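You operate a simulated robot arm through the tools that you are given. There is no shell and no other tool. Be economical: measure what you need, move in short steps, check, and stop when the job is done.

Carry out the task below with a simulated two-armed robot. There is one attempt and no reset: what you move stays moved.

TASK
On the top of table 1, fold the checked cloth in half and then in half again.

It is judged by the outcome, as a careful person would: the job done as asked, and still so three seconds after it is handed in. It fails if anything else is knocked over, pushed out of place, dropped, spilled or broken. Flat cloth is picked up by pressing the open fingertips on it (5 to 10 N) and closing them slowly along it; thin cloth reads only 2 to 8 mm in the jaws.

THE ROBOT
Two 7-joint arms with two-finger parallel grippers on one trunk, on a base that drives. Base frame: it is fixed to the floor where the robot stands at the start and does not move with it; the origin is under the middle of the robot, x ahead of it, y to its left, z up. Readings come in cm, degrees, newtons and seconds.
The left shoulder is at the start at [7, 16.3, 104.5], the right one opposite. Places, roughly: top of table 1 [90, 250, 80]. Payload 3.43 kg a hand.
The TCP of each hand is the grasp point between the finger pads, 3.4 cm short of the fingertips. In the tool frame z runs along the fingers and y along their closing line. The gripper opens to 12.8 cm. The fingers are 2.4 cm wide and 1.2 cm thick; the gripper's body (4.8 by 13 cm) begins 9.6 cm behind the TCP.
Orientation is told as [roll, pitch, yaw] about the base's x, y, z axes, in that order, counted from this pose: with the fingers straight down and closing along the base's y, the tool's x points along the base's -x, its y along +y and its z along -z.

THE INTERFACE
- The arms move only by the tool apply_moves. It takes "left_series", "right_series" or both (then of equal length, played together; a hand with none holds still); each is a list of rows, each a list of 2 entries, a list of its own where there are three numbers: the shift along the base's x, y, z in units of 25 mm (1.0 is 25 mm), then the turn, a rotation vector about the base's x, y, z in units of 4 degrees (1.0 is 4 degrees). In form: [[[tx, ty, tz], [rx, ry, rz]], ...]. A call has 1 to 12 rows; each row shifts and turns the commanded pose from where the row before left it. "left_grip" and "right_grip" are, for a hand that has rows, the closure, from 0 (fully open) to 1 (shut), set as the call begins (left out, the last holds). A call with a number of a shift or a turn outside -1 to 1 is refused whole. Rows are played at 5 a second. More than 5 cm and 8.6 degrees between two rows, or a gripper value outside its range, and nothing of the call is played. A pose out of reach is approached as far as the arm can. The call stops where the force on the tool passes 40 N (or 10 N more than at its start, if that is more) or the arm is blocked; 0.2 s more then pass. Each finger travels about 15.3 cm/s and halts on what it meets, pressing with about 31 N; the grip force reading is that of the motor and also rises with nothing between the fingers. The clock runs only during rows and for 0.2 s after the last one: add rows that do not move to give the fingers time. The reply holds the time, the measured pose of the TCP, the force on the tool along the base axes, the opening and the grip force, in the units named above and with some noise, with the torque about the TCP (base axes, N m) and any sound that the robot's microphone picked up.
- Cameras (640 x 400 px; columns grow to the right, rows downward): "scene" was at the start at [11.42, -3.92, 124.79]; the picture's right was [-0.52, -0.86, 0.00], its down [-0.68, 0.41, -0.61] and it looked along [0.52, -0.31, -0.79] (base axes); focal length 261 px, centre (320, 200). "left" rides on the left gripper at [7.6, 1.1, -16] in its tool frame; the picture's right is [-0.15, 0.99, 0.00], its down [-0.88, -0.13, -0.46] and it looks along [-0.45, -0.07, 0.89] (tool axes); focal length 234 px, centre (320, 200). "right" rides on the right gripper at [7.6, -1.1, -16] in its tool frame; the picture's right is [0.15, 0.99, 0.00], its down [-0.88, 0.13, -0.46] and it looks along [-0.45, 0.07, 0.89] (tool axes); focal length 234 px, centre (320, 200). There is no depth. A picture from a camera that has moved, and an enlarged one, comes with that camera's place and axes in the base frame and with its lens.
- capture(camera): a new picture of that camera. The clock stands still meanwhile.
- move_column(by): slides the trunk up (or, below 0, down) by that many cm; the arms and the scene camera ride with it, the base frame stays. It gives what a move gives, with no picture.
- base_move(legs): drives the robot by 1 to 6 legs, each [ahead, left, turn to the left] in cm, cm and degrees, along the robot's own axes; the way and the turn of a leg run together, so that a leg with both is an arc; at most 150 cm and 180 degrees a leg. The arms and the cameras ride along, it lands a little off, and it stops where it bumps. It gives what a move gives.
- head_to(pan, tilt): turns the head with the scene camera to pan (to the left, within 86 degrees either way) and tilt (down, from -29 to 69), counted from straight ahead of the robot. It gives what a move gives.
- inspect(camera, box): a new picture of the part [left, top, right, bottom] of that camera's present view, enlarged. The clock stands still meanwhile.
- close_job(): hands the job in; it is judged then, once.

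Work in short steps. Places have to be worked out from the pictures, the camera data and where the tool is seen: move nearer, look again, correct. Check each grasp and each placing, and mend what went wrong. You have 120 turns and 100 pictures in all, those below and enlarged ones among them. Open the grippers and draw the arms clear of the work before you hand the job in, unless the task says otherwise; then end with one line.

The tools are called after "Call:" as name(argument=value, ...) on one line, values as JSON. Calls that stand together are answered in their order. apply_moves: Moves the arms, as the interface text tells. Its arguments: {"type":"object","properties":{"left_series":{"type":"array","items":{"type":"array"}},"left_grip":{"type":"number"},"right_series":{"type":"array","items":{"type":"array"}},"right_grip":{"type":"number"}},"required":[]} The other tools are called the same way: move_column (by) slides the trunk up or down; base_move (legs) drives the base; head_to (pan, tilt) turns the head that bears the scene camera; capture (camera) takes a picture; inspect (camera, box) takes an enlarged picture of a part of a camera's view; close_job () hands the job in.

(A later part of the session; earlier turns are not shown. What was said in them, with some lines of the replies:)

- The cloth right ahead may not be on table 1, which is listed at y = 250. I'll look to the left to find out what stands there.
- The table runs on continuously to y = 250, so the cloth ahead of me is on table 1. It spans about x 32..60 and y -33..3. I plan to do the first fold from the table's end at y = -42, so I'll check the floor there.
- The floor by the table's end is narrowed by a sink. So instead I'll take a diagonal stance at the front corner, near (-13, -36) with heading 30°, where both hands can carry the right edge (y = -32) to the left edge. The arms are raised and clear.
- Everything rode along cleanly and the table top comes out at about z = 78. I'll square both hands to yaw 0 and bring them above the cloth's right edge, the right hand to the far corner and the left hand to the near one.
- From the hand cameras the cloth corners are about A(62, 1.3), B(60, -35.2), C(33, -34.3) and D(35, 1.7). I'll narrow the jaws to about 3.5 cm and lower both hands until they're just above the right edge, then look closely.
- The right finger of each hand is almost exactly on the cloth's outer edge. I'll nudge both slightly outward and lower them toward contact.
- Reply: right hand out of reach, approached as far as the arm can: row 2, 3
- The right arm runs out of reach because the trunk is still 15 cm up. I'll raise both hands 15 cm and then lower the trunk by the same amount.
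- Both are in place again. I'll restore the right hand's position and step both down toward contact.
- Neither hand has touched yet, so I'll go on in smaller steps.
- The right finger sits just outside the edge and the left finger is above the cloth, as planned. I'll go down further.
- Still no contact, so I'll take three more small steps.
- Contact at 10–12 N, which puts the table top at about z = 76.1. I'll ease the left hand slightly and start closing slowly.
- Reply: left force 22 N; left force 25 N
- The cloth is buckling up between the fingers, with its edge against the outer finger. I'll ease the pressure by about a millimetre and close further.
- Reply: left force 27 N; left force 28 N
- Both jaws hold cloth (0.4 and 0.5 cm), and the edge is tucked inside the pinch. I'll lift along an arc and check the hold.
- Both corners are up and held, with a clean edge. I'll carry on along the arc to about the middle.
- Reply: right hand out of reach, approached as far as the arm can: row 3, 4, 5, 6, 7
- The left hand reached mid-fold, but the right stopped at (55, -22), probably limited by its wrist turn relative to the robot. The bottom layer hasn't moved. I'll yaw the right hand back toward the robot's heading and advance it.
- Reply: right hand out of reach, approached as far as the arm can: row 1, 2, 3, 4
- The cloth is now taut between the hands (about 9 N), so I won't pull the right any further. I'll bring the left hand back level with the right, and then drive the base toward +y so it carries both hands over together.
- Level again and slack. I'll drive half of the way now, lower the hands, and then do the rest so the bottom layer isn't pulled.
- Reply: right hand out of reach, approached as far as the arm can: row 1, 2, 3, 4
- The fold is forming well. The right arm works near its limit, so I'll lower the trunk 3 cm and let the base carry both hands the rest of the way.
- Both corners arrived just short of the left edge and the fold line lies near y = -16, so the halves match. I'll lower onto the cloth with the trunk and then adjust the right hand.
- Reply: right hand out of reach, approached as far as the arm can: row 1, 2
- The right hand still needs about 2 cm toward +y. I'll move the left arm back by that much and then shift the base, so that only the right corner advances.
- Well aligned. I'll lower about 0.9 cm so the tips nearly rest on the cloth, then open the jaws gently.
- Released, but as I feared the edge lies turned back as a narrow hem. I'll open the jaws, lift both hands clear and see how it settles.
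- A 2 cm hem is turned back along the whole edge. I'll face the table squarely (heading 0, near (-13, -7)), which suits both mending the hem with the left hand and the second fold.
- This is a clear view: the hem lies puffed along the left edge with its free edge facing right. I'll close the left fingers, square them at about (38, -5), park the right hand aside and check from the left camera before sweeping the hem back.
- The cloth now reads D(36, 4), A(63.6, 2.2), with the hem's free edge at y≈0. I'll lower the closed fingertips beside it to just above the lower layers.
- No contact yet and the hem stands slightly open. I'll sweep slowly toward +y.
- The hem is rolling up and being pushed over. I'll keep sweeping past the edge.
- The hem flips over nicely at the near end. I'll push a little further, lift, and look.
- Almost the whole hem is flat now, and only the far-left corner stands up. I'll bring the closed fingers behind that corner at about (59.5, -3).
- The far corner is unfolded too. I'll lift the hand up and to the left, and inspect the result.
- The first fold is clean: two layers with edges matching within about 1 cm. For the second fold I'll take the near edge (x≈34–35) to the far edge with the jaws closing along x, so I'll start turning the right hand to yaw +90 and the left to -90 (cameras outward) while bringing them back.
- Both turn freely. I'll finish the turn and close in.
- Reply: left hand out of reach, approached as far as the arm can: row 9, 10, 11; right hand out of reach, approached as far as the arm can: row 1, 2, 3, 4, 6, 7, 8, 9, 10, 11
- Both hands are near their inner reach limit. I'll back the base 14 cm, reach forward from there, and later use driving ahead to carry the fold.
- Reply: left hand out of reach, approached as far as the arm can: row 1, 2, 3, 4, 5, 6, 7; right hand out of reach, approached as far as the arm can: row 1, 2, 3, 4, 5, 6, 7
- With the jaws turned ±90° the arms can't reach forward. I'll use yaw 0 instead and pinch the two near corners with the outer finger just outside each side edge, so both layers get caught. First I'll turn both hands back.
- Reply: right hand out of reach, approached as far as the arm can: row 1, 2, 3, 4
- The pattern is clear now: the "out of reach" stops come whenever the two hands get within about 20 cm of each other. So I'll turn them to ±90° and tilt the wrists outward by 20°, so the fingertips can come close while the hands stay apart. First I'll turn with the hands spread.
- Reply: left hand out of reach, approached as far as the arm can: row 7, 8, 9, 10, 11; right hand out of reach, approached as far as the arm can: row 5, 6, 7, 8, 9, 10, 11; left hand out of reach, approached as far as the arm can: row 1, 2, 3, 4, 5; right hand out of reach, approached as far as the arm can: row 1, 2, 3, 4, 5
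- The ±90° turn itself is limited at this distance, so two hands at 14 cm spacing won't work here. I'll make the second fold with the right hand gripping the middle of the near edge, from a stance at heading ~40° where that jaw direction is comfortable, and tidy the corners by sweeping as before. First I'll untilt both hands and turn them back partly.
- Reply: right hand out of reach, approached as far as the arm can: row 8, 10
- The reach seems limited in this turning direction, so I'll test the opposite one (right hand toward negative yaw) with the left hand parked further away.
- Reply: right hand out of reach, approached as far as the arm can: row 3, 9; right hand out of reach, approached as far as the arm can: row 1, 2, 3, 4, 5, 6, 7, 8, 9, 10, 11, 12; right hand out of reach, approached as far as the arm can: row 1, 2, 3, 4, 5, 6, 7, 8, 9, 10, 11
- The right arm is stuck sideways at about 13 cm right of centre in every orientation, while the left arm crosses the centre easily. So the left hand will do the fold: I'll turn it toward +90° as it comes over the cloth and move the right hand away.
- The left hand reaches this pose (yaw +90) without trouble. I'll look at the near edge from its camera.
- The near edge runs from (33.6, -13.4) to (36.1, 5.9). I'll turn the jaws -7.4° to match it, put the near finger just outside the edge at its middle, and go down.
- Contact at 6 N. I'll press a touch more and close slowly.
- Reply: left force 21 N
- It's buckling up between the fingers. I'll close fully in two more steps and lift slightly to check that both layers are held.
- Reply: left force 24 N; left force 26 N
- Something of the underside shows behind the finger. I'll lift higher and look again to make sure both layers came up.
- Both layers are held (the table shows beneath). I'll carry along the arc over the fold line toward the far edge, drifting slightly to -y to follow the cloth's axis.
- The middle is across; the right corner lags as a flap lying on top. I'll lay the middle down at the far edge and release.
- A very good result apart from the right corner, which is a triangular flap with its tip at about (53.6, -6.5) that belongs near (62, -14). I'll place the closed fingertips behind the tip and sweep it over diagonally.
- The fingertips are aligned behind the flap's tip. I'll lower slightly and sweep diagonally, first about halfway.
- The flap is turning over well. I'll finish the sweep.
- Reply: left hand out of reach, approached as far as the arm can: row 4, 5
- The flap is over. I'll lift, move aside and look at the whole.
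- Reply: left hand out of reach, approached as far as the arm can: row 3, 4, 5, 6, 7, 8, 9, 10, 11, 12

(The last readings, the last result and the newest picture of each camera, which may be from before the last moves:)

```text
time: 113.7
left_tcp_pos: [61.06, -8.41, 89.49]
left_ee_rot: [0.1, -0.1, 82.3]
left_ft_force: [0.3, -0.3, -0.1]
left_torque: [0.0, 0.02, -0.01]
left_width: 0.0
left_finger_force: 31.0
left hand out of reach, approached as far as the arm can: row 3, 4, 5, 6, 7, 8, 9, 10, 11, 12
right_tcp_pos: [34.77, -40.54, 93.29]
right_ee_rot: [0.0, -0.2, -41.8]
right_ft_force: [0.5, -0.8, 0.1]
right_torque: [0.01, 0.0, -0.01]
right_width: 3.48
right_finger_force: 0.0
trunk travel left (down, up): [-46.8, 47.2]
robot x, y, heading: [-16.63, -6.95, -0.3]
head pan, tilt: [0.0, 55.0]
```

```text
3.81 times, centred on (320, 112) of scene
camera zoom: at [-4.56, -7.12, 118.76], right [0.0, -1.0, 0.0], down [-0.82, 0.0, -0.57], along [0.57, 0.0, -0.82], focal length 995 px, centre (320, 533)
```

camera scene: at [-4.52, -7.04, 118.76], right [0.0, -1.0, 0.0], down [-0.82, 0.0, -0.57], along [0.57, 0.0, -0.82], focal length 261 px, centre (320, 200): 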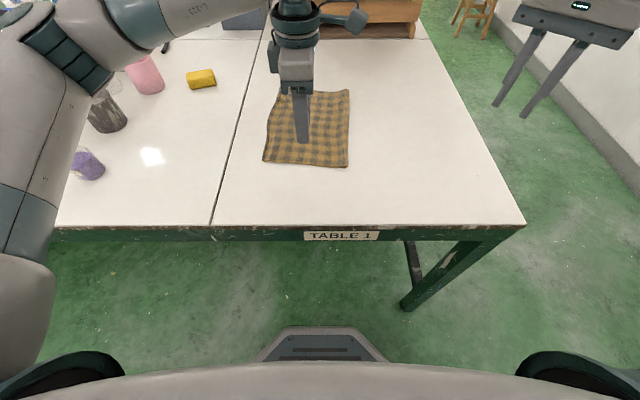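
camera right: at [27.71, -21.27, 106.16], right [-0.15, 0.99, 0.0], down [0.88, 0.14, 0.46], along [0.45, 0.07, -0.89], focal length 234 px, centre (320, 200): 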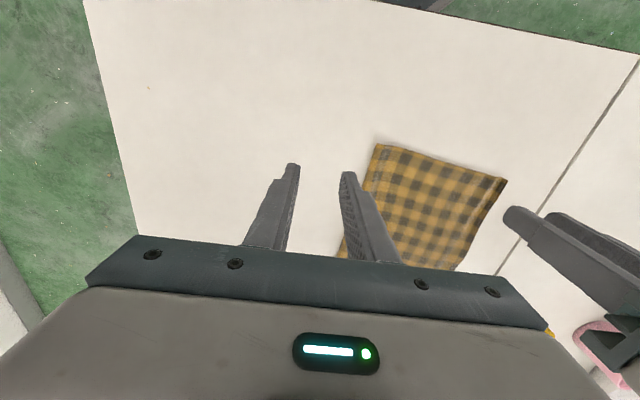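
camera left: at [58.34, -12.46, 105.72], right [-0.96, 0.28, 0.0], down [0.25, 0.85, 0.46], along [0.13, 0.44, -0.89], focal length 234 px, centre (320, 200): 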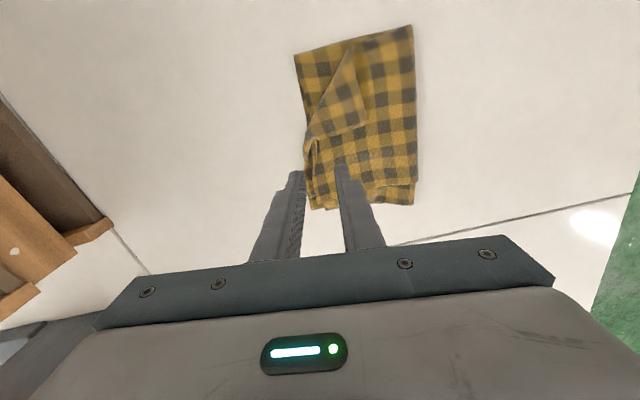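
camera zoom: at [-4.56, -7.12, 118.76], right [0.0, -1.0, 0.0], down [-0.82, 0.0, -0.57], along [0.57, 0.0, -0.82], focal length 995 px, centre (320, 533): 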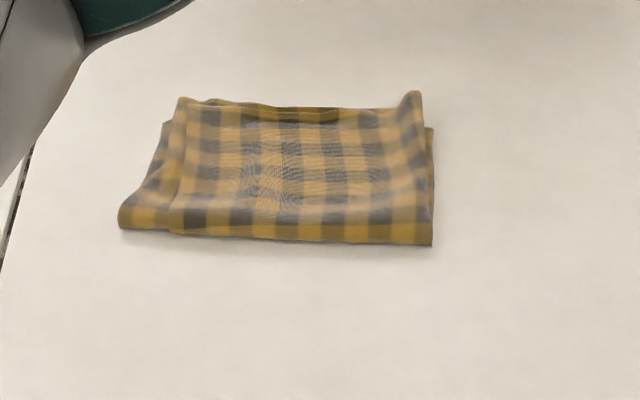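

The cloth is folded in quarters nicely. The left arm reports an odd reach limit, so I'll look at the whole scene before retracting.

Call:
capture(camera="scene")

Call:
capture(camera="left")

```text
23 pictures are left
camera scene: at [-4.56, -7.12, 118.76], right [0.0, -1.0, 0.0], down [-0.82, 0.0, -0.57], along [0.57, 0.0, -0.82], focal length 261 px, centre (320, 200)
```

scene: 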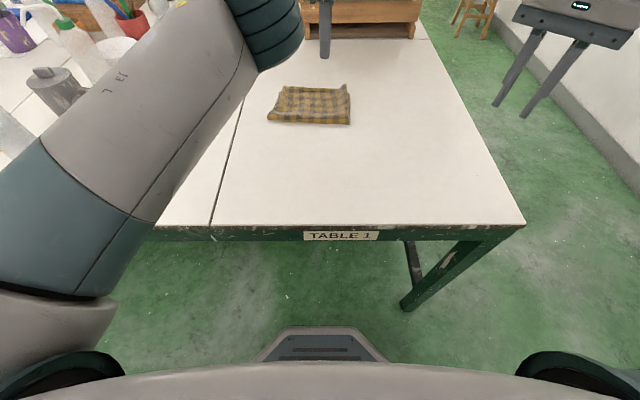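

```text
22 pictures are left
camera left: at [59.07, -16.05, 105.5], right [-0.96, 0.28, 0.0], down [0.25, 0.85, 0.46], along [0.12, 0.44, -0.89], focal length 234 px, centre (320, 200)
```

left: 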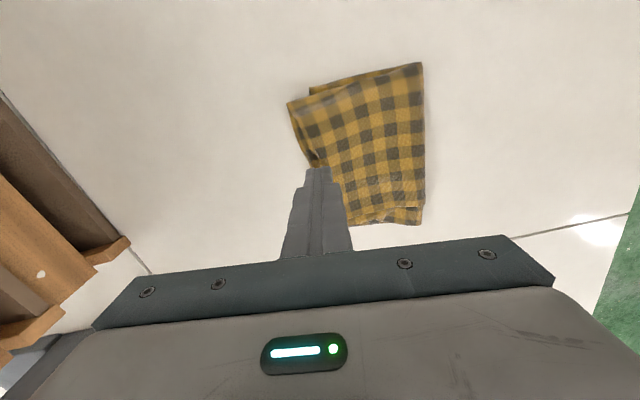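

Nothing else has moved. I'll raise the trunk so both hands go straight up clear of the work, then check the far edge closely.

Call:
move_column(by=12)

Call:
inspect(camera="left", box=[240, 60, 440, 210])

Call:
inspect(camera="scene", box=[240, 50, 400, 170])

```text
time: 115.2
left_tcp_pos: [61.12, -8.59, 101.55]
left_ee_rot: [0.2, -0.2, 82.3]
left_ft_force: [0.5, 0.2, 0.2]
left_torque: [0.03, 0.02, 0.02]
left_width: 0.0
left_finger_force: 30.5
right_tcp_pos: [34.74, -40.57, 105.33]
right_ee_rot: [0.0, -0.4, -41.9]
right_ft_force: [0.4, 0.5, -0.1]
right_torque: [0.01, 0.01, -0.01]
right_width: 3.5
right_finger_force: 0.0
trunk travel left (down, up): [-58.8, 35.2]
robot x, y, heading: [-16.99, -7.09, -0.2]
head pan, tilt: [0.0, 55.0]
```

```text
2.67 times, centred on (340, 135) of left
camera zoom: at [59.1, -16.05, 117.47], right [-0.96, 0.28, 0.0], down [0.25, 0.85, 0.46], along [0.12, 0.44, -0.89], focal length 624 px, centre (267, 373)
```

zoom: 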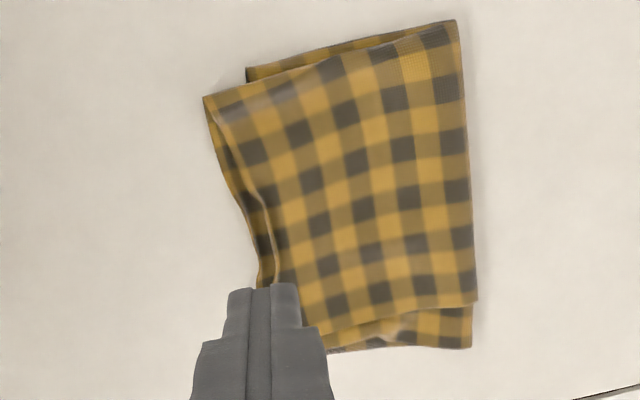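

```text
3.33 times, centred on (320, 110) of scene
camera zoom: at [-4.51, -7.09, 130.75], right [0.0, -1.0, 0.0], down [-0.82, 0.0, -0.57], along [0.57, 0.0, -0.82], focal length 870 px, centre (320, 500)
```

zoom: 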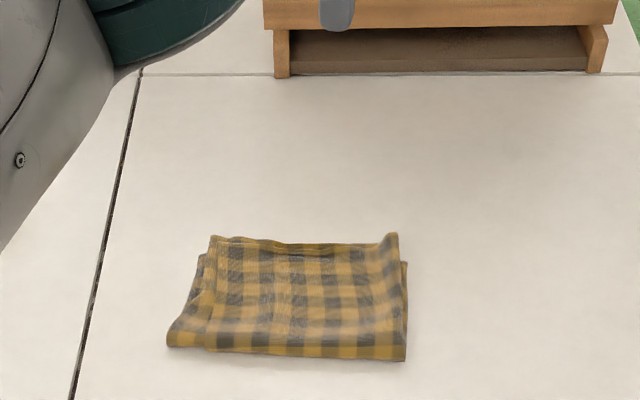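

The cloth lies in quarters, about 18 × 14 cm, with edges matching within 2–3 cm and no loose flaps. I'll open the grippers and back away clear of the work.

Call:
base_move(legs=[[-30, 0, 0]])

Call:
apply_moves(left_series=[[[0, 0, 0], [0, 0, 0]], [[0, 0, 0], [0, 0, 0]], [[0, 0, 0], [0, 0, 0]], [[0, 0, 0], [0, 0, 0]], [[0, 0, 0], [0, 0, 0]]], right_series=[[[0, 0, 0], [0, 0, 0]], [[0, 0, 0], [0, 0, 0]], [[0, 0, 0], [0, 0, 0]], [[0, 0, 0], [0, 0, 0]], [[0, 0, 0], [0, 0, 0]]], left_grip=0.0, right_grip=0.0)

Call:
head_to(pan=0, tilt=40)

Call:
capture(camera="scene")

```text
time: 117.2
left_tcp_pos: [31.44, -8.7, 101.56]
left_ee_rot: [0.2, -0.1, 82.1]
left_ft_force: [0.3, -0.2, 0.6]
left_torque: [0.0, 0.02, 0.01]
left_width: 0.02
left_finger_force: 31.1
right_tcp_pos: [4.97, -40.65, 105.34]
right_ee_rot: [0.1, -0.2, -42.3]
right_ft_force: [0.3, -1.1, -0.3]
right_torque: [-0.02, -0.05, 0.02]
right_width: 3.49
right_finger_force: 0.1
trunk travel left (down, up): [-58.8, 35.2]
robot x, y, heading: [-46.37, -6.66, -0.6]
head pan, tilt: [0.0, 55.0]
```

```text
time: 118.4
left_tcp_pos: [31.41, -8.76, 101.57]
left_ee_rot: [0.2, -0.1, 82.0]
left_ft_force: [0.3, -0.6, -0.1]
left_torque: [0.0, -0.03, -0.02]
left_width: 12.8
left_finger_force: 0.0
right_tcp_pos: [4.92, -40.59, 105.27]
right_ee_rot: [0.1, -0.3, -42.1]
right_ft_force: [0.2, 0.0, -0.5]
right_torque: [0.01, 0.01, 0.02]
right_width: 12.77
right_finger_force: 0.0
trunk travel left (down, up): [-58.8, 35.2]
robot x, y, heading: [-46.37, -6.5, -0.7]
head pan, tilt: [0.0, 55.0]
```

```text
time: 119.2
left_tcp_pos: [31.53, -8.71, 101.63]
left_ee_rot: [0.2, -0.1, 82.0]
left_ft_force: [0.2, -1.0, -0.9]
left_torque: [-0.01, -0.03, 0.0]
left_width: 12.84
left_finger_force: 0.0
right_tcp_pos: [4.85, -40.62, 105.2]
right_ee_rot: [0.0, -0.2, -42.2]
right_ft_force: [-0.1, -1.0, -0.7]
right_torque: [0.01, -0.02, 0.01]
right_width: 12.78
right_finger_force: 0.1
trunk travel left (down, up): [-58.8, 35.2]
robot x, y, heading: [-46.08, -6.77, -0.4]
head pan, tilt: [0.0, 40.0]
```

```text
19 pictures are left
camera scene: at [-32.82, -6.97, 132.82], right [-0.01, -1.0, 0.0], down [-0.64, 0.01, -0.77], along [0.77, -0.01, -0.64], focal length 261 px, centre (320, 200)
```

scene: 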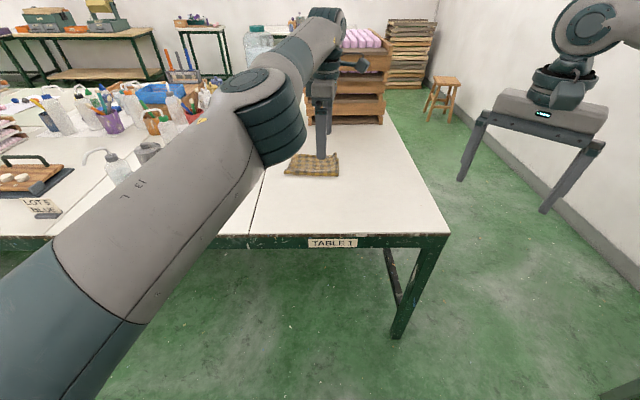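

The cloth lies folded, both hands are open and well away from it, and everything else on the table stands as before. I'm handing the job in.

Call:
close_job()

```text
The job is handed in.
```

The checked cloth on table 1 is folded in half and then in half again, to about 18 × 14 cm. The edges match to within 2–3 cm rather than exactly, and the pictures show nothing else moved.
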